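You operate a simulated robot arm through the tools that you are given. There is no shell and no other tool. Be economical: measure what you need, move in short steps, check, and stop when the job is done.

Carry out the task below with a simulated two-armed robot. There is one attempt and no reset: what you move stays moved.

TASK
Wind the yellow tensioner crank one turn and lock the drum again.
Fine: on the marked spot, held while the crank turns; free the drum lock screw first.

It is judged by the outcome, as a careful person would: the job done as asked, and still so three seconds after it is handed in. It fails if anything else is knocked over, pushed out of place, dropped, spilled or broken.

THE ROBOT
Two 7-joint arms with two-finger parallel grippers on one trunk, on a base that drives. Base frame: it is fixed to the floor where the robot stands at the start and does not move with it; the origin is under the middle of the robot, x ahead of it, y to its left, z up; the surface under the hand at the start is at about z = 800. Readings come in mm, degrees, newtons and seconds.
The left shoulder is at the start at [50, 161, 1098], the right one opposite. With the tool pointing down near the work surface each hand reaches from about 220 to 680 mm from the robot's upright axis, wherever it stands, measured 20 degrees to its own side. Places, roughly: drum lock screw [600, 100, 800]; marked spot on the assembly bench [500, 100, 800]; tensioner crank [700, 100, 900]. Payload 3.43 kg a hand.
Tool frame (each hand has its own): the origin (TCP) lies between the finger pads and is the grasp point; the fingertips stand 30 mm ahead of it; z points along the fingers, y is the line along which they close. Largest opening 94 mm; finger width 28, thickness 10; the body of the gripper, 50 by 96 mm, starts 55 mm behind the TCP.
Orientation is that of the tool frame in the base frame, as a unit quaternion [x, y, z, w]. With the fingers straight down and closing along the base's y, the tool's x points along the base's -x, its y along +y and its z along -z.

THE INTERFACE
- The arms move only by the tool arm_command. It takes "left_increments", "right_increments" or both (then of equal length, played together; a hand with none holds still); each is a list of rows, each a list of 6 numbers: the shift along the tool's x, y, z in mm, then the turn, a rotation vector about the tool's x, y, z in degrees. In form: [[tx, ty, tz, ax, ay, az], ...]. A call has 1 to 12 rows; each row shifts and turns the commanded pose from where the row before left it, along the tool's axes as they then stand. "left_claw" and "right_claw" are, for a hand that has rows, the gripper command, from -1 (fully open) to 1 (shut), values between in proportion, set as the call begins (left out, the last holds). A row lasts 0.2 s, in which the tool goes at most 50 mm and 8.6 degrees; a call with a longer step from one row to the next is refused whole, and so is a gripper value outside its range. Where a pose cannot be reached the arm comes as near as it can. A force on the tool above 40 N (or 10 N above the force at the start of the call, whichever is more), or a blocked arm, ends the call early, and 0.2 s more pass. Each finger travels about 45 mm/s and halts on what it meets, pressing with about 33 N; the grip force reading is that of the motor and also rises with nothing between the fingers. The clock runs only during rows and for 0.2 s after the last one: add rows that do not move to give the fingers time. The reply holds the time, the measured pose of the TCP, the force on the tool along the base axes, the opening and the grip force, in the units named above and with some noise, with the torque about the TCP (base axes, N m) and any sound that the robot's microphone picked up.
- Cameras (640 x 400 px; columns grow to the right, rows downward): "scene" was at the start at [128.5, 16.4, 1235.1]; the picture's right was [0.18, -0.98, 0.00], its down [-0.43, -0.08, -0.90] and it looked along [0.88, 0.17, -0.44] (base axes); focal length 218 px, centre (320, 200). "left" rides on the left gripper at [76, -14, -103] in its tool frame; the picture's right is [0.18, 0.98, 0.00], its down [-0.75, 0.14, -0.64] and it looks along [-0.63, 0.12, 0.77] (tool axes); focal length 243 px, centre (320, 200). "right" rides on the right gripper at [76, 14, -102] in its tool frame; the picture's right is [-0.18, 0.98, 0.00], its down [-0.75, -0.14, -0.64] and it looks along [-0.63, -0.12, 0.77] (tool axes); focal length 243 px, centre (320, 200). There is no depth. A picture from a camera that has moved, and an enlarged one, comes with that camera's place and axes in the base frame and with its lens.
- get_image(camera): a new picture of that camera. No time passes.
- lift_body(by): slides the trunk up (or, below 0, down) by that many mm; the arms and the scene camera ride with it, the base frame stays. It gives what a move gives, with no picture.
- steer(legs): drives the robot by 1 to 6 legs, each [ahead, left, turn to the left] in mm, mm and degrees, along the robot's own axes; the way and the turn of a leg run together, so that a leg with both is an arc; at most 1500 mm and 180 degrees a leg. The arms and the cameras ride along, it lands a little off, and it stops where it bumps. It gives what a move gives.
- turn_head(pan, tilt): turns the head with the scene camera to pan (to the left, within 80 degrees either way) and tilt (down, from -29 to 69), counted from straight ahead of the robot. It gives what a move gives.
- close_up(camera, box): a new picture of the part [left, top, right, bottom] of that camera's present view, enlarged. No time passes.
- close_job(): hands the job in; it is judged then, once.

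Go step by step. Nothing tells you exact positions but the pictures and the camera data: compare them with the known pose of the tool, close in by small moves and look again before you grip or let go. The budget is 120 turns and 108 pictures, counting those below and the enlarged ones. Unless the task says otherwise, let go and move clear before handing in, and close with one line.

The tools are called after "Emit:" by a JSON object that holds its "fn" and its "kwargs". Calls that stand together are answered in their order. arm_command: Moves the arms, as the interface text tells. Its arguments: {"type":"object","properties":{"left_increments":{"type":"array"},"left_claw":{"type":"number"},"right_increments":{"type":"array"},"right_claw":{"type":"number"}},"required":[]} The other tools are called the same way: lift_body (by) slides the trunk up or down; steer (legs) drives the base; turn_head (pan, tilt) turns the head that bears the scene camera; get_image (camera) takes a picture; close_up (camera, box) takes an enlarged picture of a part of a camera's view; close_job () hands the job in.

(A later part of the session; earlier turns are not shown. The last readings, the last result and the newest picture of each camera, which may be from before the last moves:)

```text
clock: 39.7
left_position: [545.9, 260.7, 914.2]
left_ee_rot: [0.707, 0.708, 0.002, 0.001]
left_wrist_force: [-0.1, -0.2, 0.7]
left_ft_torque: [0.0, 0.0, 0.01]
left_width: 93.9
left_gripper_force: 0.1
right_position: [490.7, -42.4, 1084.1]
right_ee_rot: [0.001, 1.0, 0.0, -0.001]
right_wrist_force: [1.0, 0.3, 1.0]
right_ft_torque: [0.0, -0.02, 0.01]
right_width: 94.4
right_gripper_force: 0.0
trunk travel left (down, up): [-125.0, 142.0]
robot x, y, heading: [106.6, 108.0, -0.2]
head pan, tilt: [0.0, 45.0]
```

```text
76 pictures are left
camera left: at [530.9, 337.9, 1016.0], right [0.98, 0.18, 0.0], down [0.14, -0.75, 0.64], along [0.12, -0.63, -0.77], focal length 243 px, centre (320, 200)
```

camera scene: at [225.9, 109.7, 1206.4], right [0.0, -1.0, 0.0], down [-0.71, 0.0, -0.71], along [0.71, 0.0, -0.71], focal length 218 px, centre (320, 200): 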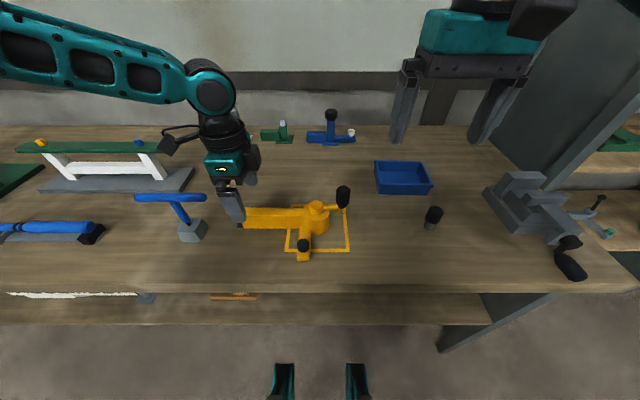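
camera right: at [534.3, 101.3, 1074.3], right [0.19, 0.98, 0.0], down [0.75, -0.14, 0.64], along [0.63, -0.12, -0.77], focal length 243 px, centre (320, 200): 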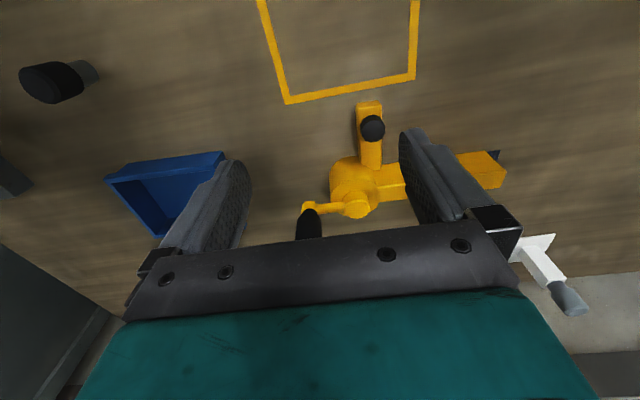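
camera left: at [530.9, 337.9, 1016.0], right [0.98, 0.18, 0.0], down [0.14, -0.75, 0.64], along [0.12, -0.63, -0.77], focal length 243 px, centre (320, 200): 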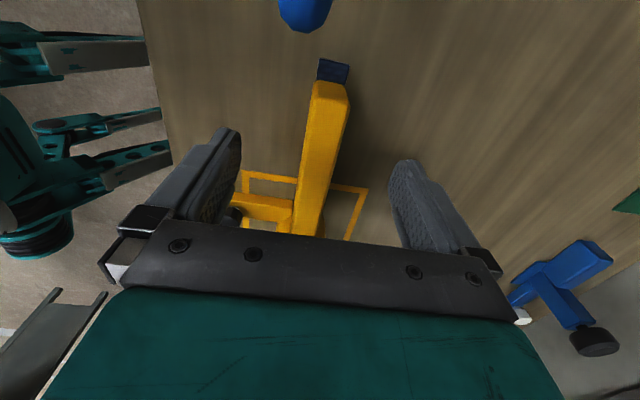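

The blue T-handle's end is near (526, 327, 914), where my wrist camera would come down, so I shift the grip to y≈212 before descending on the bar.

Emit:
{"fn": "arm_command", "kwargs": {"left_increments": [[-25, 1, 0, 0, 0, 0], [-24, 0, 0, 0, 0, 0], [0, 0, 30, 0, 0, 0], [0, 0, 30, 0, 0, 0], [0, 0, 19, 0, 0, 0]]}}

Emit:
{"fn": "get_image", "kwargs": {"camera": "left"}}

Emit:
{"fn": "close_up", "kwargs": {"camera": "scene", "box": [180, 130, 380, 270]}}

```text
clock: 40.9
left_position: [523.4, 261.8, 857.6]
left_ee_rot: [0.707, 0.707, 0.001, 0.002]
left_wrist_force: [1.0, 0.7, 0.6]
left_ft_torque: [-0.01, 0.02, -0.03]
left_width: 94.0
left_gripper_force: 0.0
left hand out of reach, approached as far as the arm can: row 1, 2, 3, 4, 5
right_position: [490.0, -43.1, 1083.2]
right_ee_rot: [0.001, 1.0, 0.0, 0.0]
right_wrist_force: [-0.4, -0.4, -0.3]
right_ft_torque: [0.02, 0.02, -0.02]
right_width: 94.2
right_gripper_force: 0.2
trunk travel left (down, up): [-125.0, 142.0]
robot x, y, heading: [103.9, 111.2, 0.1]
head pan, tilt: [0.0, 45.0]
```

```text
75 pictures are left
camera left: at [506.8, 337.8, 959.0], right [0.98, 0.18, 0.01], down [0.14, -0.75, 0.64], along [0.12, -0.63, -0.77], focal length 243 px, centre (320, 200)
```

left: 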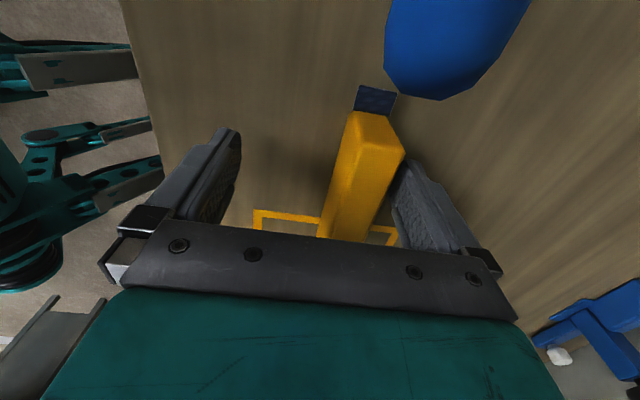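

```text
2.86 times, centred on (280, 200) of scene
camera zoom: at [225.8, 109.7, 1206.4], right [0.0, -1.0, 0.0], down [-0.71, 0.0, -0.71], along [0.71, 0.0, -0.71], focal length 624 px, centre (434, 200)
```

zoom: 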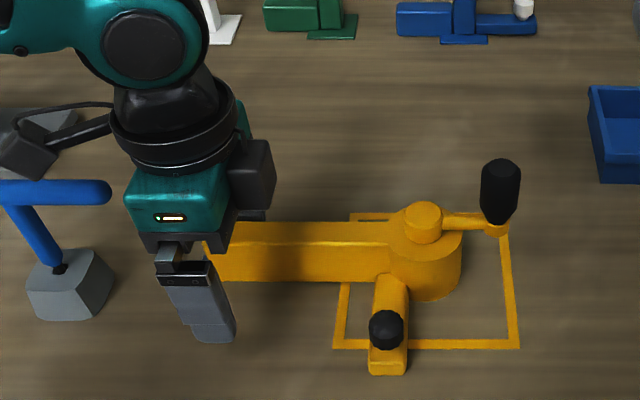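

Inward reach is limited with this yaw. I'll raise the hand away from the T-handle and instead use the opposite yaw (camera on the drum side), leaning slightly to +y.

Emit:
{"fn": "arm_command", "kwargs": {"left_increments": [[0, 0, -40, 0, 0, 0], [0, 0, -40, 0, 0, 0], [0, 0, -40, 0, 0, 0], [0, 0, -40, 0, 0, 0], [0, 0, 0, 0, 0, -8.5], [0, 0, 0, 0, 0, -8.5], [0, 0, 0, 0, 0, -8.5], [0, 0, 0, 0, 0, -8.5], [0, 0, 0, 0, 0, -8.5], [0, 0, 0, 0, 0, -8.5], [0, 0, 0, 0, 0, -8.5], [0, 0, 0, 0, 0, -8.5]]}}

Emit:
{"fn": "arm_command", "kwargs": {"left_increments": [[0, 0, 0, 0, 0, -8.5], [0, 0, 0, 0, 0, -8.5], [0, 0, 0, 0, 0, -8.5], [0, 0, 0, 0, 0, -8.5], [0, 0, 0, 0, 0, -8.5], [0, 0, 0, 0, 0, -8.5], [0, 0, 0, 0, 0, -8.5], [0, 0, 0, 0, 0, -8.5], [0, 0, 0, 0, 0, -8.5], [0, 0, 0, 0, 0, -8.5], [0, 0, 0, 0, 0, -8.5], [0, 0, 0, 0, 0, -8.5]]}}

```text
clock: 43.5
left_position: [520.5, 262.1, 1016.9]
left_ee_rot: [0.19, 0.982, 0.001, 0.003]
left_wrist_force: [0.0, -0.7, 1.3]
left_ft_torque: [-0.04, 0.03, -0.01]
left_width: 93.8
left_gripper_force: 0.1
right_position: [489.6, -42.6, 1082.5]
right_ee_rot: [0.001, 1.0, 0.0, 0.0]
right_wrist_force: [0.3, 0.1, -0.4]
right_ft_torque: [0.01, 0.03, 0.0]
right_width: 94.1
right_gripper_force: 0.0
trunk travel left (down, up): [-125.0, 142.0]
robot x, y, heading: [107.2, 108.7, -0.2]
head pan, tilt: [0.0, 45.0]
```

```text
clock: 46.1
left_position: [520.4, 262.5, 1017.1]
left_ee_rot: [-0.643, 0.766, -0.003, 0.001]
left_wrist_force: [-0.3, 0.1, -0.2]
left_ft_torque: [-0.01, 0.05, 0.01]
left_width: 94.2
left_gripper_force: 0.0
right_position: [490.3, -43.7, 1083.2]
right_ee_rot: [0.001, 1.0, 0.0, 0.0]
right_wrist_force: [-0.2, -0.3, -0.4]
right_ft_torque: [0.0, -0.02, 0.03]
right_width: 94.0
right_gripper_force: 0.1
trunk travel left (down, up): [-125.0, 142.0]
robot x, y, heading: [107.7, 107.2, -0.4]
head pan, tilt: [0.0, 45.0]
```

Now finish the yaw, lean 15° and lower to about z=917 over the bar.

Emit:
{"fn": "arm_command", "kwargs": {"left_increments": [[0, 0, 0, 0, 0, -5], [0, 0, 0, 0, 0, -5], [0, -27, 0, 0, 0, 0], [0, 0, 0, 0, 7.5, 0], [0, 0, 0, 0, 7.5, 0], [-8.6, 0, 32.2, 0, 0, 0], [-8.6, 0, 32.2, 0, 0, 0], [-8.6, 0, 32.2, 0, 0, 0]]}}

Emit:
{"fn": "close_up", "kwargs": {"camera": "scene", "box": [180, 130, 380, 270]}}

Emit:
{"fn": "get_image", "kwargs": {"camera": "left"}}

```text
clock: 47.9
left_position: [547.6, 261.3, 916.0]
left_ee_rot: [-0.701, 0.701, -0.094, -0.091]
left_wrist_force: [0.1, 0.4, 0.6]
left_ft_torque: [0.03, 0.0, 0.0]
left_width: 93.9
left_gripper_force: 0.2
right_position: [490.4, -42.4, 1083.2]
right_ee_rot: [0.001, 1.0, 0.0, 0.0]
right_wrist_force: [0.1, 0.5, 0.1]
right_ft_torque: [0.0, 0.0, -0.04]
right_width: 94.1
right_gripper_force: 0.0
trunk travel left (down, up): [-125.0, 142.0]
robot x, y, heading: [109.2, 111.2, -0.0]
head pan, tilt: [0.0, 45.0]
```

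```text
2.86 times, centred on (280, 200) of scene
camera zoom: at [226.0, 109.7, 1206.3], right [0.0, -1.0, 0.0], down [-0.71, 0.0, -0.71], along [0.71, 0.0, -0.71], focal length 624 px, centre (434, 200)
```

zoom: 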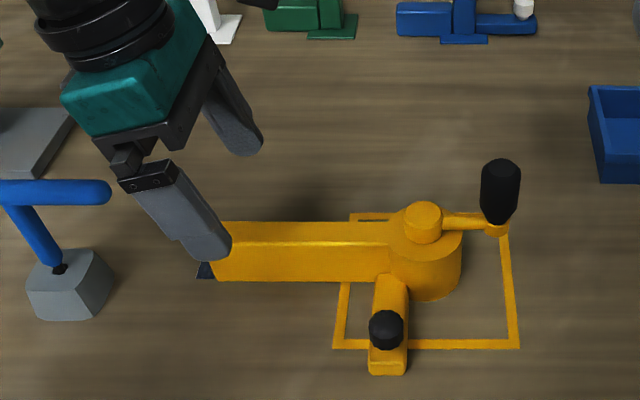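

```text
72 pictures are left
camera left: at [560.6, 214.3, 1034.3], right [-0.98, -0.18, 0.04], down [-0.14, 0.89, 0.42], along [-0.11, 0.41, -0.9], focal length 243 px, centre (320, 200)
```

left: 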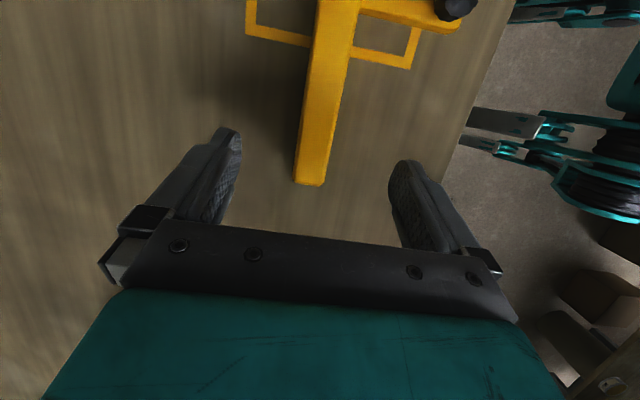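

It reaches well now and the bar is centred between the fingers. I lower to z≈838 and close.

Emit:
{"fn": "arm_command", "kwargs": {"left_increments": [[-7, 0, 26, 0, 0, 0], [-7, 0, 26, 0, 0, 0], [-6, 0, 23, 0, 0, 0]]}}

Emit:
{"fn": "close_up", "kwargs": {"camera": "scene", "box": [180, 130, 380, 270]}}

```text
clock: 48.7
left_position: [547.7, 261.9, 838.4]
left_ee_rot: [-0.701, 0.701, -0.094, -0.09]
left_wrist_force: [0.3, -0.6, 1.0]
left_ft_torque: [-0.04, 0.0, 0.02]
left_width: 94.1
left_gripper_force: 0.1
right_position: [490.0, -42.8, 1082.8]
right_ee_rot: [0.001, 1.0, 0.001, 0.0]
right_wrist_force: [0.9, -0.4, 0.5]
right_ft_torque: [0.0, 0.02, 0.02]
right_width: 93.9
right_gripper_force: 0.1
trunk travel left (down, up): [-125.0, 142.0]
robot x, y, heading: [103.9, 112.5, 0.1]
head pan, tilt: [0.0, 45.0]
```

```text
2.86 times, centred on (280, 200) of scene
camera zoom: at [225.9, 109.7, 1206.4], right [0.0, -1.0, 0.0], down [-0.71, 0.0, -0.71], along [0.71, 0.0, -0.71], focal length 624 px, centre (434, 200)
```

zoom: 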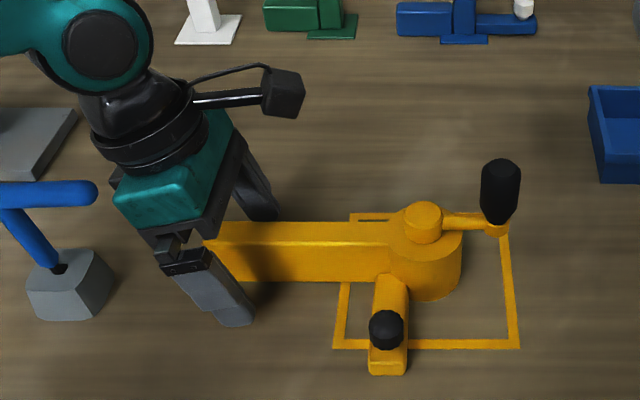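

Emit:
{"fn": "arm_command", "kwargs": {"left_increments": [[0, 0, 0, 0, 0, 0], [0, 0, 0, 0, 0, 0], [0, 0, 0, 0, 0, 0], [0, 0, 0, 0, 0, 0], [0, 0, 0, 0, 0, 0], [0, 0, 0, 0, 0, 0]], "left_claw": 1}}

Emit:
{"fn": "close_up", "kwargs": {"camera": "scene", "box": [180, 130, 380, 270]}}

```text
clock: 50.1
left_position: [548.1, 262.1, 839.9]
left_ee_rot: [-0.7, 0.702, -0.095, -0.09]
left_wrist_force: [1.9, -0.5, 0.6]
left_ft_torque: [-0.03, 0.13, 0.2]
left_width: 31.3
left_gripper_force: 32.8
right_position: [490.0, -42.5, 1082.2]
right_ee_rot: [0.0, 1.0, 0.0, 0.001]
right_wrist_force: [0.6, -0.3, 0.5]
right_ft_torque: [-0.01, 0.03, 0.06]
right_width: 93.8
right_gripper_force: 0.0
trunk travel left (down, up): [-125.0, 142.0]
robot x, y, heading: [105.1, 108.9, 0.1]
head pan, tilt: [0.0, 45.0]
```

```text
2.86 times, centred on (280, 200) of scene
camera zoom: at [225.9, 109.6, 1206.4], right [0.0, -1.0, 0.0], down [-0.71, 0.0, -0.71], along [0.71, 0.0, -0.71], focal length 624 px, centre (434, 200)
```

zoom: 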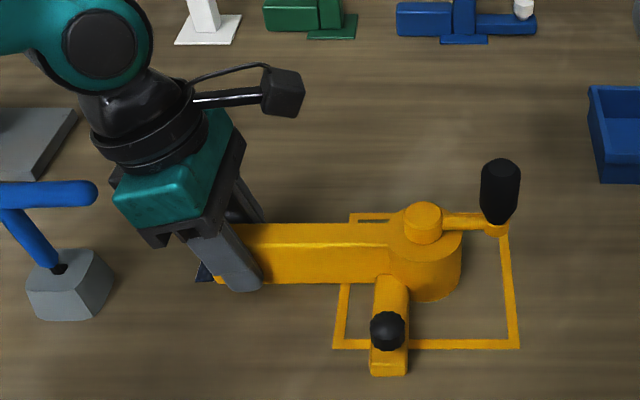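

The bar is held (31 mm). Now the right hand goes over the lock knob at about (468, 142).

Emit:
{"fn": "arm_command", "kwargs": {"right_increments": [[4.4, 37, 0, 0, 0, 0], [4.4, 37, 0, 0, 0, 0], [4.4, 37, 0, 0, 0, 0], [4.4, 37, 0, 0, 0, 0], [4.4, 37, 0, 0, 0, 0], [0, 0, 40, 0, 0, 0], [0, 0, 40, 0, 0, 0], [0, 0, 40, 0, 0, 0], [0, 0, 33, 0, 0, 0]], "right_claw": -0.3}}

Emit:
{"fn": "get_image", "kwargs": {"camera": "right"}}

Emit:
{"fn": "get_image", "kwargs": {"camera": "scene"}}

```text
clock: 52.1
left_position: [548.4, 262.4, 838.2]
left_ee_rot: [-0.701, 0.701, -0.094, -0.091]
left_wrist_force: [1.1, 1.6, 1.6]
left_ft_torque: [0.25, 0.17, 0.11]
left_width: 31.0
left_gripper_force: 32.9
right_position: [469.4, 142.2, 928.8]
right_ee_rot: [0.001, 1.0, 0.0, 0.0]
right_wrist_force: [0.2, 0.4, 0.1]
right_ft_torque: [0.02, -0.02, -0.02]
right_width: 61.3
right_gripper_force: 0.1
trunk travel left (down, up): [-125.0, 142.0]
robot x, y, heading: [104.9, 109.5, 0.1]
head pan, tilt: [0.0, 45.0]
```

```text
69 pictures are left
camera right: at [393.4, 156.4, 1032.1], right [0.19, 0.98, 0.0], down [0.75, -0.14, 0.64], along [0.63, -0.12, -0.77], focal length 243 px, centre (320, 200)
```

right: 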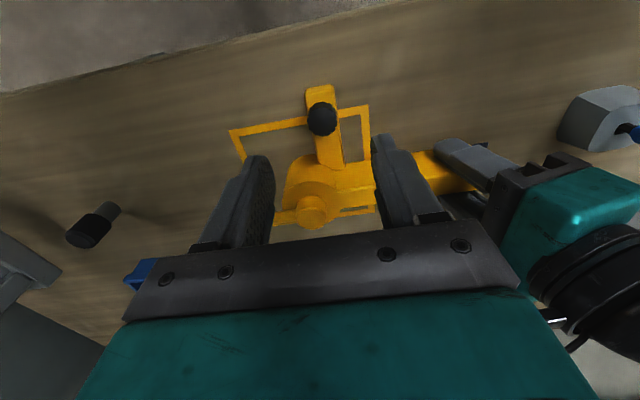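

```text
68 pictures are left
camera scene: at [225.8, 109.7, 1206.4], right [0.0, -1.0, 0.0], down [-0.71, 0.0, -0.71], along [0.71, 0.0, -0.71], focal length 218 px, centre (320, 200)
```

scene: 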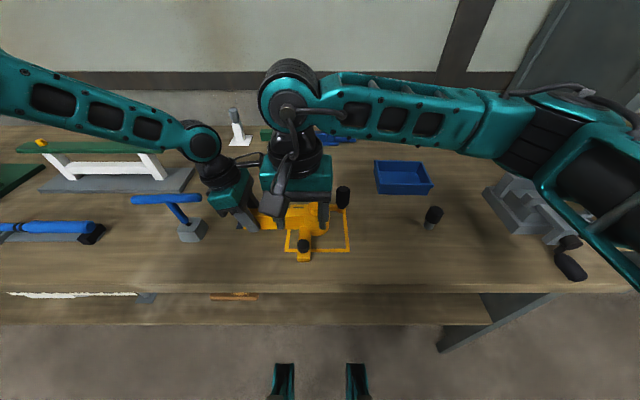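

Knob is at about (468, 144). I pre-rotate the right hand 60° clockwise so it can then unscrew counter-clockwise, and descend to z≈859.

Emit:
{"fn": "arm_command", "kwargs": {"right_increments": [[1, 2, 0, 0, 0, 0], [0, 0, 0, 0, 0, 8.57], [0, 0, 0, 0, 0, 8.57], [0, 0, 0, 0, 0, 8.57], [0, 0, 0, 0, 0, 8.57], [0, 0, 0, 0, 0, 8.57], [0, 0, 0, 0, 0, 8.57], [0, 0, 0, 0, 0, 8.57], [0, 0, 30, 0, 0, 0], [0, 0, 25, 0, 0, 0], [0, 0, 14, 0, 0, 0]]}}

Emit:
{"fn": "get_image", "kwargs": {"camera": "right"}}

Emit:
{"fn": "close_up", "kwargs": {"camera": "scene", "box": [200, 150, 380, 270]}}

```text
clock: 54.5
left_position: [547.5, 261.6, 839.6]
left_ee_rot: [-0.701, 0.701, -0.094, -0.091]
left_wrist_force: [1.0, 1.8, 1.8]
left_ft_torque: [0.0, 0.11, 0.05]
left_width: 31.2
left_gripper_force: 33.0
right_position: [469.1, 144.5, 861.1]
right_ee_rot: [0.501, 0.865, 0.0, 0.0]
right_wrist_force: [-0.7, 0.3, -0.6]
right_ft_torque: [0.01, 0.0, 0.03]
right_width: 60.8
right_gripper_force: 0.1
trunk travel left (down, up): [-125.0, 142.0]
robot x, y, heading: [105.8, 108.6, -0.0]
head pan, tilt: [0.0, 45.0]
```

```text
67 pictures are left
camera right: at [442.9, 217.3, 963.8], right [0.94, 0.33, 0.0], down [0.25, -0.72, 0.64], along [0.21, -0.61, -0.77], focal length 243 px, centre (320, 200)
```

right: 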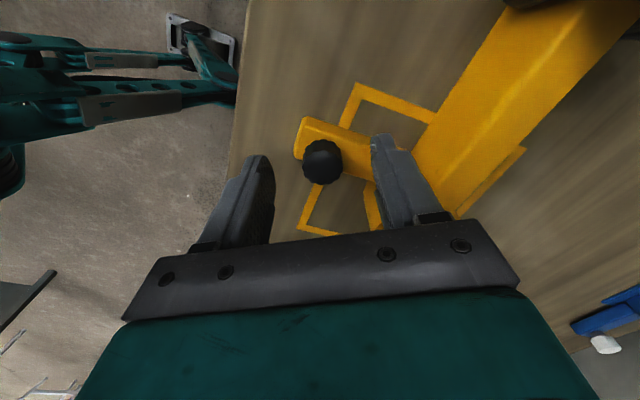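

```text
3.33 times, centred on (290, 210) of scene
camera zoom: at [225.7, 109.7, 1206.4], right [0.0, -1.0, 0.0], down [-0.71, 0.0, -0.71], along [0.71, 0.0, -0.71], focal length 728 px, centre (420, 167)
```

zoom: 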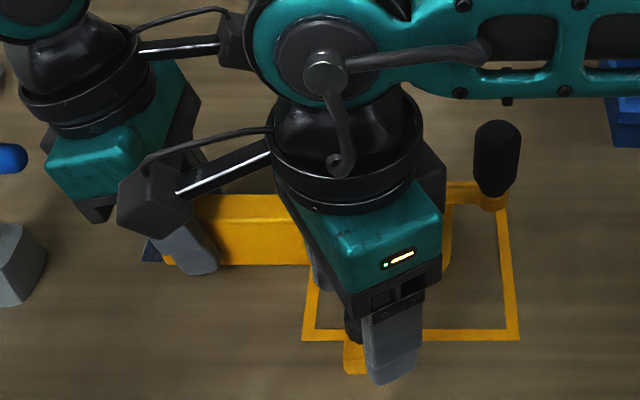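

Aligned. I lower 2 mm and close the right fingers on the knob.

Emit:
{"fn": "arm_command", "kwargs": {"right_increments": [[0, 0, 2, 0, 0, 0], [0, 0, 0, 0, 0, 0], [0, 0, 0, 0, 0, 0], [0, 0, 0, 0, 0, 0], [0, 0, 0, 0, 0, 0]], "right_claw": 1}}

Emit:
{"fn": "get_image", "kwargs": {"camera": "right"}}

```text
clock: 55.7
left_position: [546.9, 261.8, 839.4]
left_ee_rot: [-0.7, 0.702, -0.094, -0.093]
left_wrist_force: [-7.6, -5.2, 5.7]
left_ft_torque: [0.25, 0.06, -0.23]
left_width: 31.0
left_gripper_force: 33.4
right_position: [469.3, 144.0, 860.2]
right_ee_rot: [0.501, 0.866, 0.001, 0.0]
right_wrist_force: [6.8, 8.0, -0.4]
right_ft_torque: [0.05, 0.01, -0.02]
right_width: 23.6
right_gripper_force: 33.5
trunk travel left (down, up): [-125.0, 142.0]
robot x, y, heading: [106.2, 114.3, -0.0]
head pan, tilt: [0.0, 45.0]
```

```text
65 pictures are left
camera right: at [443.0, 217.6, 962.1], right [0.94, 0.33, 0.0], down [0.25, -0.72, 0.64], along [0.21, -0.61, -0.77], focal length 243 px, centre (320, 200)
```

right: 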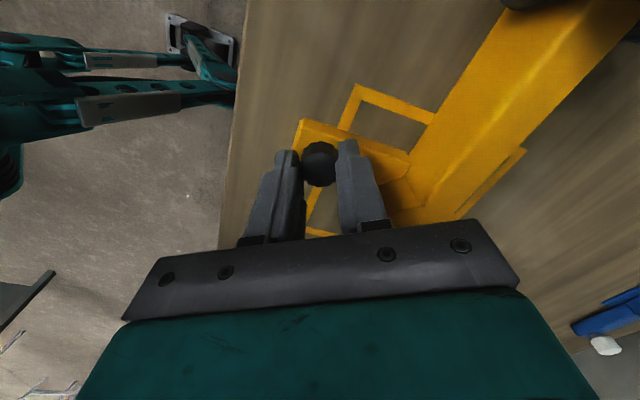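

Knob gripped (23.6 mm). I ease the side load and turn counter-clockwise to free the screw.

Emit:
{"fn": "arm_command", "kwargs": {"right_increments": [[0, 1.5, 0, 0, 0, 0], [0, 0, 0, 0, 0, -6], [0, 0, 0, 0, 0, -6], [0, 0, 0, 0, 0, -6], [0, 0, 0, 0, 0, -6], [0, 0, 0, 0, 0, -6]]}}

Emit:
{"fn": "get_image", "kwargs": {"camera": "right"}}

```text
clock: 57.1
left_position: [549.5, 262.1, 839.9]
left_ee_rot: [-0.701, 0.702, -0.093, -0.089]
left_wrist_force: [3.1, 1.9, 0.0]
left_ft_torque: [-0.3, 0.07, 0.07]
left_width: 31.2
left_gripper_force: 32.5
right_position: [468.2, 144.8, 859.3]
right_ee_rot: [0.258, 0.966, 0.0, 0.0]
right_wrist_force: [-3.9, -5.0, 8.5]
right_ft_torque: [-0.01, -0.13, -0.06]
right_width: 23.9
right_gripper_force: 33.6
trunk travel left (down, up): [-125.0, 142.0]
robot x, y, heading: [107.3, 112.9, -0.0]
head pan, tilt: [0.0, 45.0]
```

```text
64 pictures are left
camera right: at [410.3, 195.4, 962.0], right [0.65, 0.76, 0.0], down [0.58, -0.5, 0.64], along [0.49, -0.42, -0.77], focal length 243 px, centre (320, 200)
```

right: 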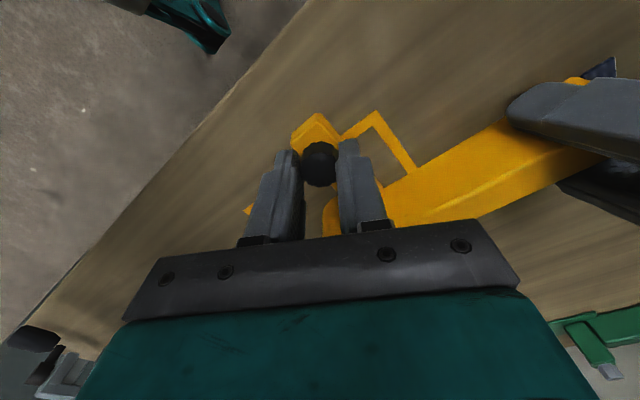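

The torque is low and the knob seems to follow, pushing slightly up. I continue counter-clockwise with a slight rise.

Emit:
{"fn": "arm_command", "kwargs": {"right_increments": [[0, 0, -0.5, 0, 0, -7.5], [0, 0, 0, 0, 0, -7.5], [0, 0, 0, 0, 0, -7.5], [0, 0, 0, 0, 0, -7.5], [0, 0, 0, 0, 0, -7.5], [0, 0, 0, 0, 0, -7.5], [0, 0, 0, 0, 0, -7.5], [0, 0, 0, 0, 0, -7.5]]}}

Emit:
{"fn": "close_up", "kwargs": {"camera": "right", "box": [240, 80, 420, 220]}}

```text
clock: 58.9
left_position: [549.3, 263.9, 839.0]
left_ee_rot: [-0.701, 0.701, -0.095, -0.089]
left_wrist_force: [8.2, 14.6, 0.1]
left_ft_torque: [-0.48, 0.13, -0.21]
left_width: 31.3
left_gripper_force: 33.5
right_position: [468.3, 143.0, 858.9]
right_ee_rot: [-0.259, 0.966, -0.003, -0.001]
right_wrist_force: [-8.6, -17.0, 1.2]
right_ft_torque: [-0.17, 0.17, -0.07]
right_width: 24.1
right_gripper_force: 33.5
trunk travel left (down, up): [-125.0, 142.0]
robot x, y, heading: [105.9, 109.6, -0.1]
head pan, tilt: [0.0, 45.0]
```

```text
2.86 times, centred on (330, 150) of right
camera zoom: at [396.4, 118.6, 962.1], right [-0.33, 0.94, 0.0], down [0.72, 0.26, 0.64], along [0.6, 0.21, -0.77], focal length 693 px, centre (291, 343)
```

zoom: 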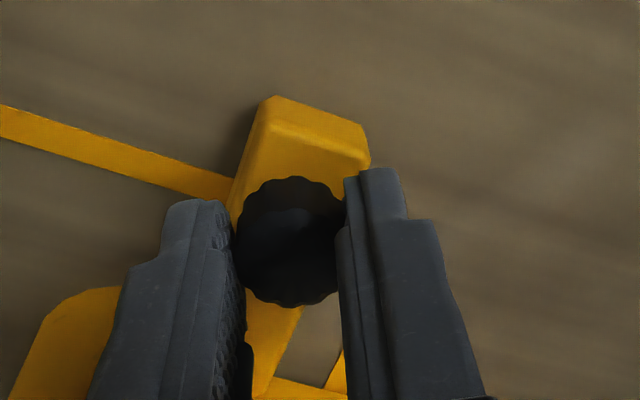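

Turned about 90°. I release the knob and lift to inspect it before testing the crank.

Emit:
{"fn": "arm_command", "kwargs": {"right_increments": [[0, 0, 0, 0, 0, 0], [0, 0, 0, 0, 0, 0], [0, 0, 0, 0, 0, 0], [0, 0, -30, 0, 0, 0], [0, 0, -40, 0, 0, 0], [0, 0, -30, 0, 0, 0]], "right_claw": -0.3}}

Emit:
{"fn": "close_up", "kwargs": {"camera": "right", "box": [220, 40, 420, 220]}}

Emit:
{"fn": "close_up", "kwargs": {"camera": "scene", "box": [200, 150, 380, 270]}}

```text
clock: 60.3
left_position: [548.4, 261.7, 839.1]
left_ee_rot: [-0.701, 0.701, -0.094, -0.09]
left_wrist_force: [-1.1, -1.8, 0.7]
left_ft_torque: [0.33, 0.23, -0.01]
left_width: 31.1
left_gripper_force: 32.7
right_position: [467.5, 145.1, 960.2]
right_ee_rot: [-0.258, 0.966, -0.001, 0.0]
right_wrist_force: [-1.1, 0.4, -1.2]
right_ft_torque: [0.02, 0.02, 0.0]
right_width: 61.1
right_gripper_force: 0.1
trunk travel left (down, up): [-125.0, 142.0]
robot x, y, heading: [105.5, 111.7, 0.1]
head pan, tilt: [0.0, 45.0]
```

```text
2.22 times, centred on (320, 130) of right
camera zoom: at [395.2, 120.0, 1062.5], right [-0.33, 0.94, 0.0], down [0.72, 0.25, 0.64], along [0.61, 0.21, -0.77], focal length 539 px, centre (320, 356)
```

zoom: 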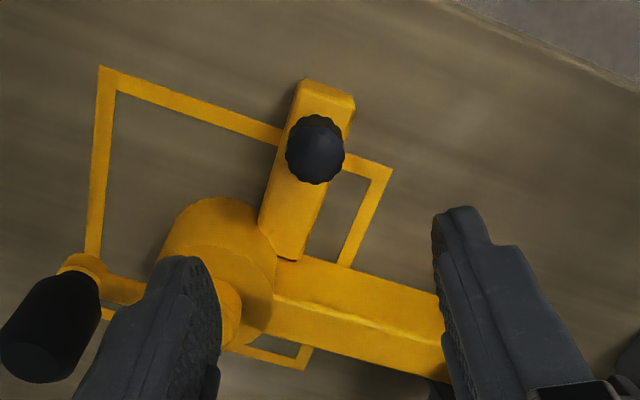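

```text
3.33 times, centred on (290, 210) of scene
camera zoom: at [225.6, 109.5, 1206.4], right [0.0, -1.0, 0.0], down [-0.71, 0.0, -0.71], along [0.71, 0.0, -0.71], focal length 728 px, centre (420, 167)
```

zoom: 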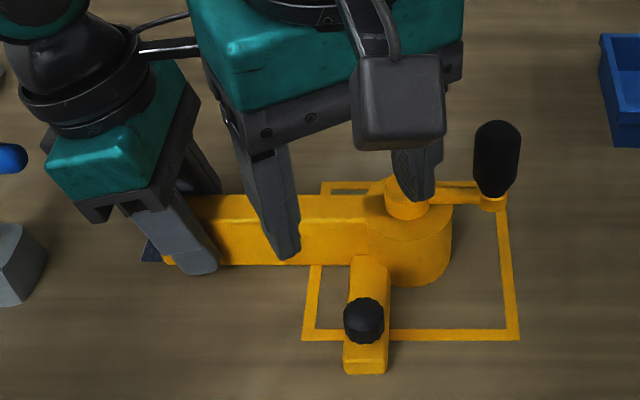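

The device hasn't moved. I'll now bring the right hand to the crank knob (537, 64) with fingers closing along x and the body leaned away from the left hand.

Emit:
{"fn": "arm_command", "kwargs": {"right_increments": [[-6.7, -35, -20, 0, 0, 0], [-6.7, -35, -20, 0, 0, 0], [-6.7, -35, -20, 0, 0, 0], [0, 0, 0, 0, 0, 8.57], [0, 0, 0, 0, 0, 8.57], [0, 0, 0, 0, 0, 8.57], [0, 0, 0, 0, 0, 8.57], [0, 0, 0, 0, 0, 8.57], [0, 0, 0, 0, 0, 8.57], [0, 0, 0, 0, 0, 8.57], [0, 0, 0, 0, 0, 8.57], [0, 0, 0, 0, 0, 8.57]]}}

Emit:
{"fn": "arm_command", "kwargs": {"right_increments": [[0, 0, 0, 0, 0, 8.57], [0, 0, 0, 0, 0, 8.57], [0, 0, 0, 0, 0, 8.57], [0, 0, 0, 0, 0, 8.57], [0, 0, 0, 0, 0, 8.57], [0, 0, 0, 0, 8.3, 0], [0, 0, 0, 0, 8.3, 0], [0, 0, 0, 0, 8.3, 0]]}}

Emit:
{"fn": "get_image", "kwargs": {"camera": "right"}}

Emit:
{"fn": "get_image", "kwargs": {"camera": "scene"}}

```text
clock: 62.9
left_position: [547.1, 262.2, 839.2]
left_ee_rot: [-0.7, 0.702, -0.094, -0.091]
left_wrist_force: [0.5, -0.6, 0.1]
left_ft_torque: [-0.03, 0.14, 0.03]
left_width: 31.3
left_gripper_force: 33.4
right_position: [539.3, 63.9, 1020.0]
right_ee_rot: [0.401, 0.916, 0.0, 0.0]
right_wrist_force: [0.8, 0.6, -0.2]
right_ft_torque: [0.0, -0.01, -0.02]
right_width: 61.1
right_gripper_force: 0.0
trunk travel left (down, up): [-125.0, 142.0]
robot x, y, heading: [104.9, 108.0, -0.1]
head pan, tilt: [0.0, 45.0]
```

```text
clock: 64.7
left_position: [547.6, 262.1, 837.8]
left_ee_rot: [0.701, -0.701, 0.095, 0.09]
left_wrist_force: [0.0, -1.4, 2.0]
left_ft_torque: [0.46, -0.02, 0.09]
left_width: 30.9
left_gripper_force: 32.7
right_position: [540.0, 65.0, 1019.6]
right_ee_rot: [0.691, 0.689, 0.154, -0.154]
right_wrist_force: [-0.3, 0.5, -1.0]
right_ft_torque: [-0.02, -0.01, -0.01]
right_width: 61.4
right_gripper_force: 0.1
trunk travel left (down, up): [-125.0, 142.0]
robot x, y, heading: [105.6, 109.9, 0.0]
head pan, tilt: [0.0, 45.0]
```

```text
60 pictures are left
camera right: at [553.4, 89.8, 1145.0], right [0.98, -0.17, -0.08], down [-0.14, -0.95, 0.26], along [-0.12, -0.25, -0.96], focal length 243 px, centre (320, 200)
```

right: 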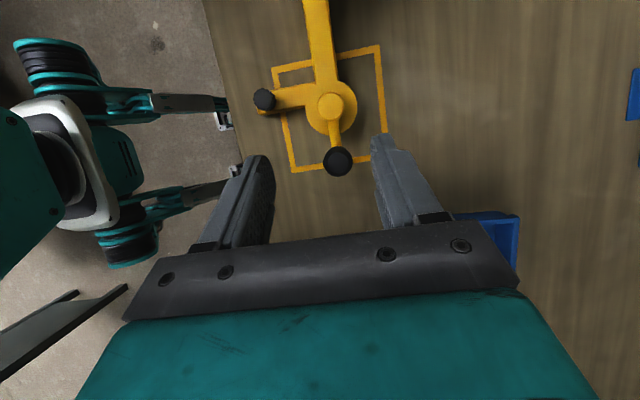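

```text
59 pictures are left
camera scene: at [225.7, 109.6, 1206.4], right [0.0, -1.0, 0.0], down [-0.71, 0.0, -0.71], along [0.71, 0.0, -0.71], focal length 218 px, centre (320, 200)
```

scene: 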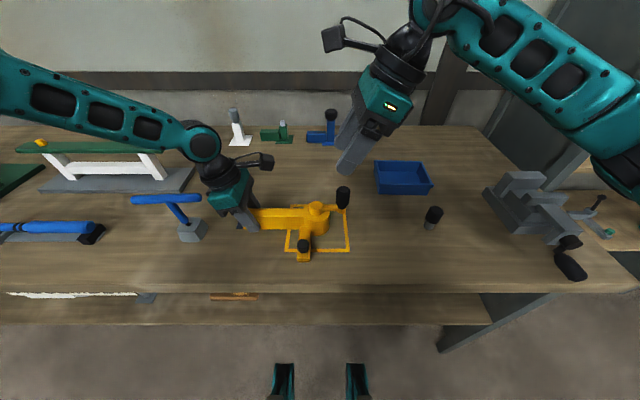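

Near top-down view: hub at (547, 117.6), crank knob at about (547, 66), radius ≈ 51–52 mm. I descend with the open fingers straddling the crank knob.

Emit:
{"fn": "arm_command", "kwargs": {"right_increments": [[-11.7, 7, 25.1, 0, 0, 0], [-11.7, 0, 25.1, 0, 0, 0], [-11.7, 0, 25.1, 0, 0, 0], [-11.7, 0, 25.1, 0, 0, 0]]}}

Emit:
{"fn": "get_image", "kwargs": {"camera": "right"}}

Emit:
{"fn": "close_up", "kwargs": {"camera": "scene", "box": [220, 130, 400, 270]}}

```text
clock: 65.7
left_position: [548.0, 261.3, 838.1]
left_ee_rot: [-0.7, 0.702, -0.094, -0.09]
left_wrist_force: [-0.9, 0.1, 0.6]
left_ft_torque: [0.1, 0.13, -0.05]
left_width: 30.9
left_gripper_force: 33.0
right_position: [546.0, 64.2, 907.6]
right_ee_rot: [0.691, 0.69, 0.153, -0.151]
right_wrist_force: [0.7, -0.7, 0.4]
right_ft_torque: [-0.02, -0.07, -0.01]
right_width: 61.0
right_gripper_force: 0.0
trunk travel left (down, up): [-125.0, 142.0]
robot x, y, heading: [107.7, 109.8, -0.2]
head pan, tilt: [0.0, 45.0]
```

```text
58 pictures are left
camera right: at [560.5, 90.2, 1033.2], right [0.98, -0.17, -0.08], down [-0.14, -0.95, 0.27], along [-0.12, -0.25, -0.96], focal length 243 px, centre (320, 200)
```

right: 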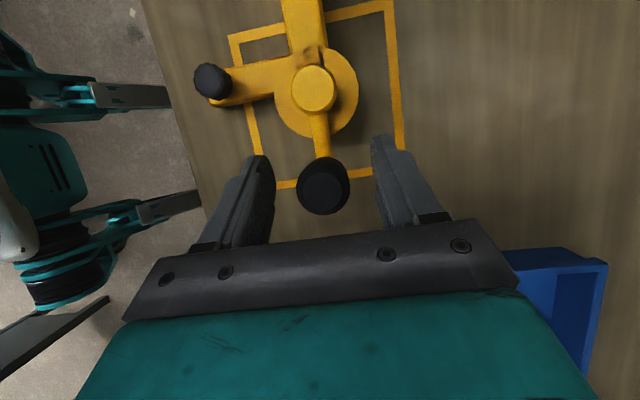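

```text
2.86 times, centred on (310, 200) of scene
camera zoom: at [225.7, 109.7, 1206.4], right [0.0, -1.0, 0.0], down [-0.71, 0.0, -0.71], along [0.71, 0.0, -0.71], focal length 624 px, centre (349, 200)
```

zoom: 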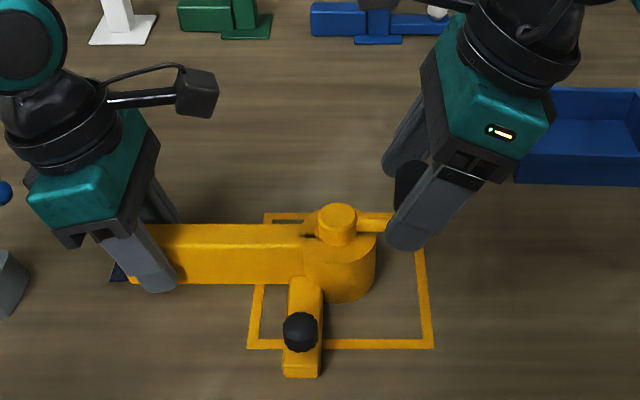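

Emit:
{"fn": "close_up", "kwargs": {"camera": "right", "box": [180, 10, 420, 220]}}

```text
1.90 times, centred on (300, 115) of right
camera zoom: at [560.5, 90.2, 1033.2], right [0.98, -0.17, -0.08], down [-0.14, -0.95, 0.27], along [-0.12, -0.25, -0.96], focal length 462 px, centre (358, 362)
```

zoom: 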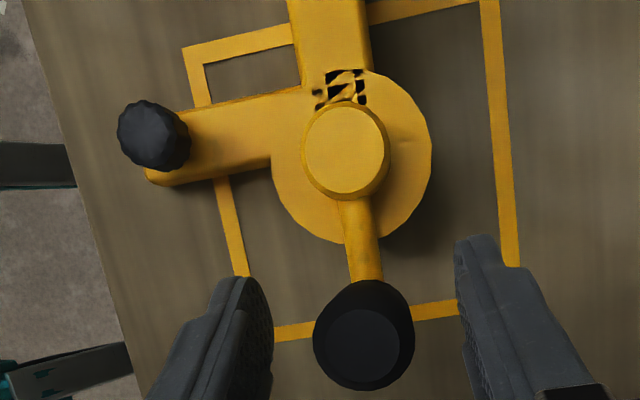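

The crank knob centre is at about (548, 66). I close the right fingers on it.

Emit:
{"fn": "arm_command", "kwargs": {"right_increments": [[2, 2, 0.5, 0, 0, 0], [0, 0, 0, 0, 0, 0], [0, 0, 0, 0, 0, 0], [0, 0, 0, 0, 0, 0], [0, 0, 0, 0, 0, 0]], "right_claw": 1}}

Emit:
{"fn": "close_up", "kwargs": {"camera": "right", "box": [180, 10, 420, 220]}}

```text
clock: 66.9
left_position: [547.9, 262.7, 838.2]
left_ee_rot: [-0.7, 0.702, -0.095, -0.091]
left_wrist_force: [-1.4, 1.9, 2.2]
left_ft_torque: [-0.03, 0.07, -0.02]
left_width: 31.2
left_gripper_force: 33.0
right_position: [547.8, 65.3, 908.6]
right_ee_rot: [0.692, 0.689, 0.153, -0.152]
right_wrist_force: [-0.4, -1.2, -0.6]
right_ft_torque: [0.04, -0.12, 0.02]
right_width: 27.7
right_gripper_force: 33.0
trunk travel left (down, up): [-125.0, 142.0]
robot x, y, heading: [102.1, 111.1, -0.0]
head pan, tilt: [0.0, 45.0]
```

```text
1.90 times, centred on (300, 115) of right
camera zoom: at [562.6, 91.9, 1033.9], right [0.98, -0.17, -0.08], down [-0.14, -0.95, 0.27], along [-0.12, -0.25, -0.96], focal length 462 px, centre (358, 362)
```

zoom: 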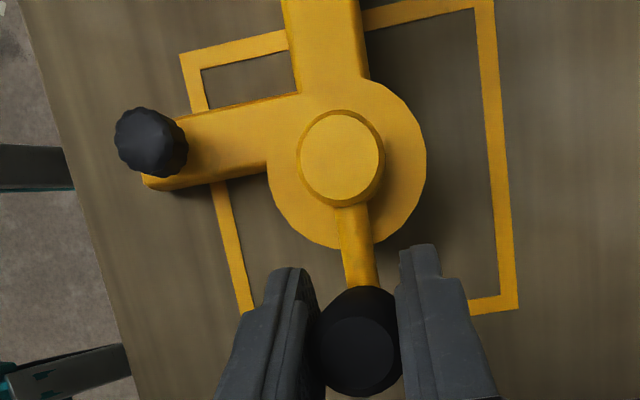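

Gripped without side load. Hub centre ≈ (548, 118.5), R ≈ 53. I test 15° clockwise (toward me).

Emit:
{"fn": "arm_command", "kwargs": {"right_increments": [[0.2, -4.6, 0.1, 0, 0, 0], [0.5, -4.6, 0.25, 0, 0, 0], [0.9, -4.5, 0.42, 0, 0, 0]]}}

Emit:
{"fn": "close_up", "kwargs": {"camera": "right", "box": [180, 10, 420, 220]}}

```text
clock: 67.7
left_position: [547.7, 263.1, 838.6]
left_ee_rot: [-0.7, 0.702, -0.093, -0.09]
left_wrist_force: [-8.3, 6.0, 5.4]
left_ft_torque: [-0.08, 0.01, -1.19]
left_width: 32.2
left_gripper_force: 33.1
right_position: [534.3, 65.8, 909.4]
right_ee_rot: [0.692, 0.69, 0.152, -0.151]
right_wrist_force: [6.5, -8.9, 0.2]
right_ft_torque: [-0.37, -0.28, 0.0]
right_width: 27.9
right_gripper_force: 32.8
trunk travel left (down, up): [-125.0, 142.0]
robot x, y, heading: [104.7, 111.9, 0.0]
head pan, tilt: [0.0, 45.0]
```

```text
1.90 times, centred on (300, 115) of right
camera zoom: at [549.1, 92.7, 1034.5], right [0.98, -0.17, -0.08], down [-0.14, -0.95, 0.27], along [-0.12, -0.25, -0.96], focal length 462 px, centre (358, 362)
```

zoom: 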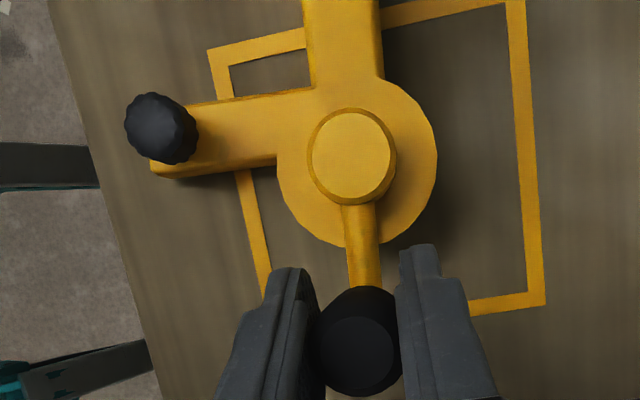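

The hub itself moved about 10 mm, so the drum is still locked (the body pivoted slightly). I reverse that step exactly and check.

Emit:
{"fn": "arm_command", "kwargs": {"right_increments": [[-0.9, 4.5, -0.42, 0, 0, 0], [-0.5, 4.6, -0.25, 0, 0, 0], [-0.2, 4.6, -0.1, 0, 0, 0]]}}

Emit:
{"fn": "close_up", "kwargs": {"camera": "right", "box": [180, 10, 420, 220]}}

```text
clock: 68.5
left_position: [548.7, 261.8, 837.5]
left_ee_rot: [0.701, -0.701, 0.094, 0.091]
left_wrist_force: [1.2, 1.3, -0.1]
left_ft_torque: [0.12, 0.01, 0.13]
left_width: 31.3
left_gripper_force: 33.0
right_position: [548.8, 66.4, 908.6]
right_ee_rot: [0.691, 0.69, 0.153, -0.154]
right_wrist_force: [-1.0, -1.1, -0.6]
right_ft_torque: [0.21, -0.02, -0.05]
right_width: 27.9
right_gripper_force: 33.0
trunk travel left (down, up): [-125.0, 142.0]
robot x, y, heading: [107.9, 105.9, 0.2]
head pan, tilt: [0.0, 45.0]
```

```text
1.90 times, centred on (300, 115) of right
camera zoom: at [562.6, 92.3, 1034.4], right [0.98, -0.17, -0.08], down [-0.14, -0.95, 0.26], along [-0.12, -0.25, -0.96], focal length 462 px, centre (358, 362)
```

zoom: 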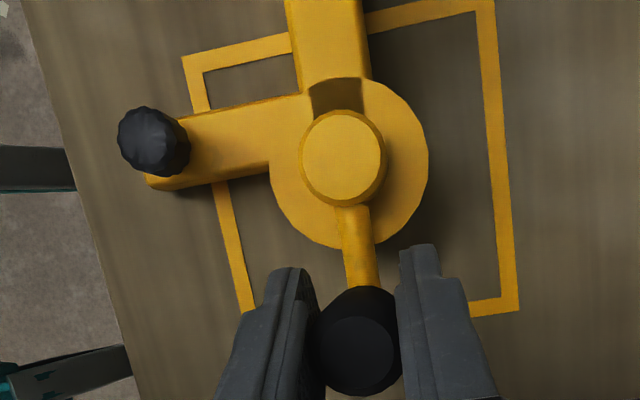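

It returned. The screw needs more turns: I release the crank, rise and untilt, then go back to the lock knob.

Emit:
{"fn": "arm_command", "kwargs": {"right_increments": [[0, 0, 0, 0, 0, 0], [0, 0, 0, 0, 0, 0], [0, 0, 0, 0, 0, 0], [11.7, 0, -25.1, 0, 0, 0], [11.7, 0, -25.1, 0, 0, 0], [11.7, 0, -25.1, 0, 0, 0], [11.7, 0, -25.1, 0, 0, 0], [0, 0, 0, 0, -8.3, 0], [0, 0, 0, 0, -8.3, 0], [0, 0, 0, 0, -8.3, 0]], "right_claw": -0.3}}

Emit:
{"fn": "arm_command", "kwargs": {"right_increments": [[26, -27, 0, 0, 0, 0], [26, -27, 0, 0, 0, 0], [26, -27, 0, 0, 0, 0], [0, 0, 0, 0, 0, -8.33], [0, 0, 0, 0, 0, -8.33], [0, 0, 0, 0, 0, -8.33], [0, 0, 40, 0, 0, 0], [0, 0, 40, 0, 0, 0], [0, 0, 20, 0, 0, 0]]}}

Emit:
{"fn": "close_up", "kwargs": {"camera": "right", "box": [220, 40, 420, 220]}}

Emit:
{"fn": "close_up", "kwargs": {"camera": "scene", "box": [200, 150, 380, 270]}}

```text
clock: 70.7
left_position: [547.9, 262.7, 840.0]
left_ee_rot: [-0.701, 0.701, -0.095, -0.091]
left_wrist_force: [0.0, 0.3, -0.8]
left_ft_torque: [-0.01, 0.18, -0.07]
left_width: 31.0
left_gripper_force: 33.0
right_position: [547.6, 65.9, 1020.5]
right_ee_rot: [0.708, 0.707, -0.001, 0.001]
right_wrist_force: [-0.4, -0.2, -0.6]
right_ft_torque: [0.01, 0.0, 0.02]
right_width: 61.2
right_gripper_force: 0.1
trunk travel left (down, up): [-125.0, 142.0]
robot x, y, heading: [105.4, 111.2, -0.0]
head pan, tilt: [0.0, 45.0]
```

```text
clock: 72.7
left_position: [548.8, 262.0, 838.9]
left_ee_rot: [-0.701, 0.701, -0.094, -0.091]
left_wrist_force: [0.6, 0.1, 0.7]
left_ft_torque: [0.01, 0.08, -0.09]
left_width: 31.1
left_gripper_force: 33.2
right_position: [466.2, 145.2, 918.8]
right_ee_rot: [0.538, 0.843, 0.001, 0.0]
right_wrist_force: [-0.5, 0.0, 0.0]
right_ft_torque: [-0.04, 0.0, 0.03]
right_width: 61.1
right_gripper_force: 0.1
trunk travel left (down, up): [-125.0, 142.0]
robot x, y, heading: [102.6, 111.8, -0.1]
head pan, tilt: [0.0, 45.0]
```

```text
2.22 times, centred on (320, 130) of right
camera zoom: at [447.4, 220.6, 1021.7], right [0.97, 0.25, 0.0], down [0.19, -0.74, 0.64], along [0.16, -0.62, -0.77], focal length 539 px, centre (320, 356)
```

zoom: 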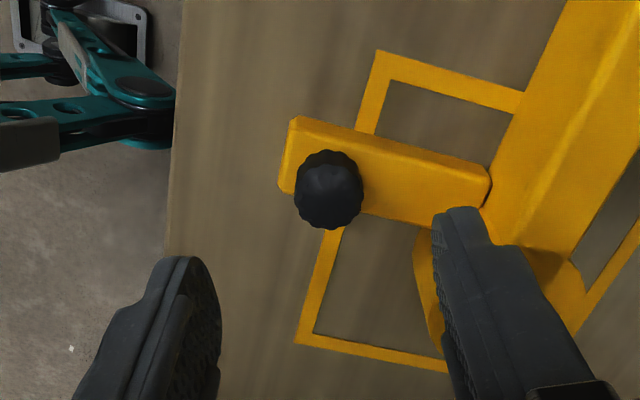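

```text
3.33 times, centred on (290, 210) of scene
camera zoom: at [225.9, 109.7, 1206.4], right [0.0, -1.0, 0.0], down [-0.71, 0.0, -0.71], along [0.71, 0.0, -0.71], focal length 728 px, centre (420, 167)
```

zoom: 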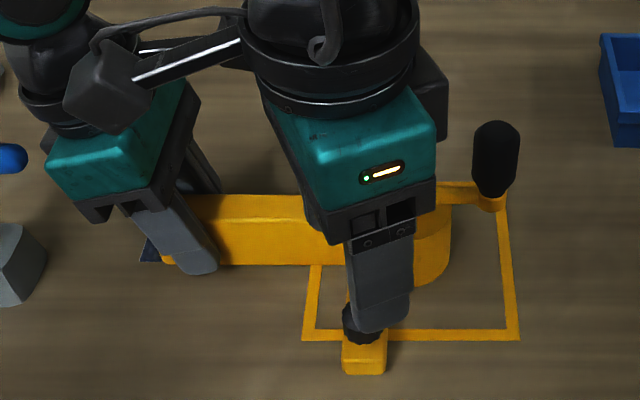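

Knob is at (469, 144). I centre, descend to z≈858 and grip.

Emit:
{"fn": "arm_command", "kwargs": {"right_increments": [[-2.3, 2, 0, 0, 0, 0], [0, 0, 30, 0, 0, 0], [0, 0, 31, 0, 0, 0], [0, 0, 0, 0, 0, 0]]}}

Emit:
{"fn": "arm_command", "kwargs": {"right_increments": [[0, 0, 0, 0, 0, 0], [0, 0, 0, 0, 0, 0], [0, 0, 0, 0, 0, 0], [0, 0, 0, 0, 0, 0]], "right_claw": 1}}

Emit:
{"fn": "close_up", "kwargs": {"camera": "right", "box": [240, 80, 420, 220]}}

```text
clock: 73.7
left_position: [548.0, 261.2, 837.8]
left_ee_rot: [-0.701, 0.702, -0.094, -0.09]
left_wrist_force: [0.1, -0.2, -0.1]
left_ft_torque: [0.03, 0.08, -0.06]
left_width: 31.1
left_gripper_force: 33.2
right_position: [470.9, 141.9, 858.8]
right_ee_rot: [0.538, 0.843, 0.0, 0.0]
right_wrist_force: [0.4, 0.3, -0.3]
right_ft_torque: [0.05, 0.0, 0.0]
right_width: 61.2
right_gripper_force: 0.0
trunk travel left (down, up): [-125.0, 142.0]
robot x, y, heading: [110.6, 108.8, -0.2]
head pan, tilt: [0.0, 45.0]
```

```text
clock: 74.7
left_position: [547.6, 261.9, 837.9]
left_ee_rot: [-0.7, 0.702, -0.094, -0.092]
left_wrist_force: [-3.4, -1.2, 1.1]
left_ft_torque: [-0.14, 0.07, -0.16]
left_width: 31.2
left_gripper_force: 33.0
right_position: [470.4, 143.4, 857.7]
right_ee_rot: [0.538, 0.843, 0.0, 0.0]
right_wrist_force: [3.1, 2.5, 0.2]
right_ft_torque: [0.07, -0.04, -0.06]
right_width: 23.6
right_gripper_force: 32.9
trunk travel left (down, up): [-125.0, 142.0]
robot x, y, heading: [104.2, 107.5, 0.3]
head pan, tilt: [0.0, 45.0]
```

```text
2.86 times, centred on (330, 150) of right
camera zoom: at [451.0, 218.6, 960.9], right [0.97, 0.25, 0.0], down [0.19, -0.74, 0.64], along [0.16, -0.62, -0.77], focal length 693 px, centre (291, 343)
```

zoom: 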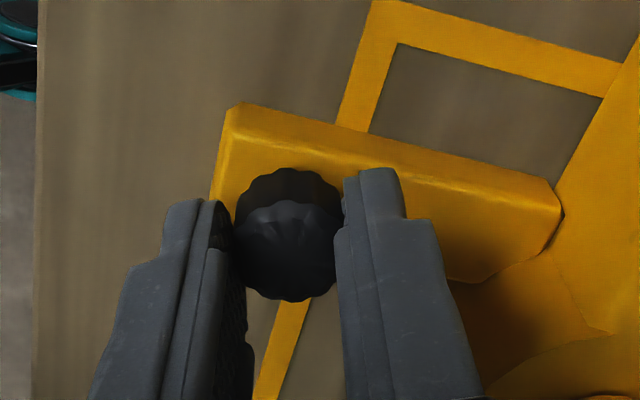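

Well gripped. I turn counter-clockwise 96°, compensating a ~3 mm pivot offset.

Emit:
{"fn": "arm_command", "kwargs": {"right_increments": [[0, 0.35, 0, 0, 0, -8], [0, 0.35, 0, 0, 0, -8], [0, 0.35, 0, 0, 0, -8], [0, 0.35, 0, 0, 0, -8], [0, 0.35, 0, 0, 0, -8], [0, 0.35, 0, 0, 0, -8], [0, 0.35, 0, 0, 0, -8], [0, 0.35, 0, 0, 0, -8], [0, 0.35, 0, 0, 0, -8], [0, 0.35, 0, 0, 0, -8], [0, 0.35, 0, 0, 0, -8], [0, 0.35, 0, 0, 0, -8]]}}

Emit:
{"fn": "close_up", "kwargs": {"camera": "right", "box": [240, 80, 420, 220]}}

```text
clock: 77.3
left_position: [548.4, 261.9, 839.3]
left_ee_rot: [-0.701, 0.701, -0.094, -0.089]
left_wrist_force: [2.4, 5.1, 3.4]
left_ft_torque: [-0.5, 0.28, -0.28]
left_width: 31.3
left_gripper_force: 32.7
right_position: [470.0, 145.1, 858.1]
right_ee_rot: [-0.268, 0.963, -0.001, 0.0]
right_wrist_force: [-0.4, -6.7, -1.5]
right_ft_torque: [-0.12, 0.11, -0.04]
right_width: 23.5
right_gripper_force: 32.9
trunk travel left (down, up): [-125.0, 142.0]
robot x, y, heading: [100.7, 110.0, -0.1]
head pan, tilt: [0.0, 45.0]
```

```text
2.86 times, centred on (330, 150) of right
camera zoom: at [398.7, 119.1, 961.4], right [-0.35, 0.94, 0.0], down [0.72, 0.27, 0.64], along [0.6, 0.22, -0.77], focal length 693 px, centre (291, 343)
```

zoom: 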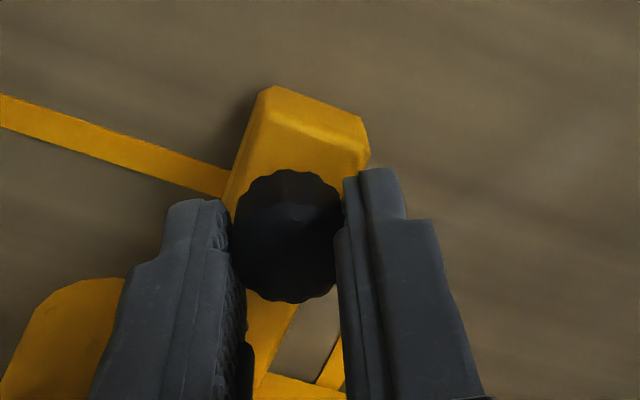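

Emit:
{"fn": "arm_command", "kwargs": {"right_increments": [[0, 0.35, 0, 0, 0, -8], [0, 0.35, 0, 0, 0, -8], [0, 0.35, 0, 0, 0, -8], [0, 0.35, 0, 0, 0, -8]]}}

```text
clock: 78.3
left_position: [548.6, 262.7, 838.9]
left_ee_rot: [0.701, -0.701, 0.093, 0.09]
left_wrist_force: [5.9, 13.8, 1.2]
left_ft_torque: [-0.22, 0.0, -0.43]
left_width: 31.2
left_gripper_force: 33.1
right_position: [469.9, 147.6, 858.7]
right_ee_rot: [-0.523, 0.852, 0.0, 0.0]
right_wrist_force: [-2.5, -12.5, 0.5]
right_ft_torque: [0.01, -0.19, -0.02]
right_width: 23.4
right_gripper_force: 32.7
trunk travel left (down, up): [-125.0, 142.0]
robot x, y, heading: [104.4, 109.4, -0.1]
head pan, tilt: [0.0, 45.0]
```

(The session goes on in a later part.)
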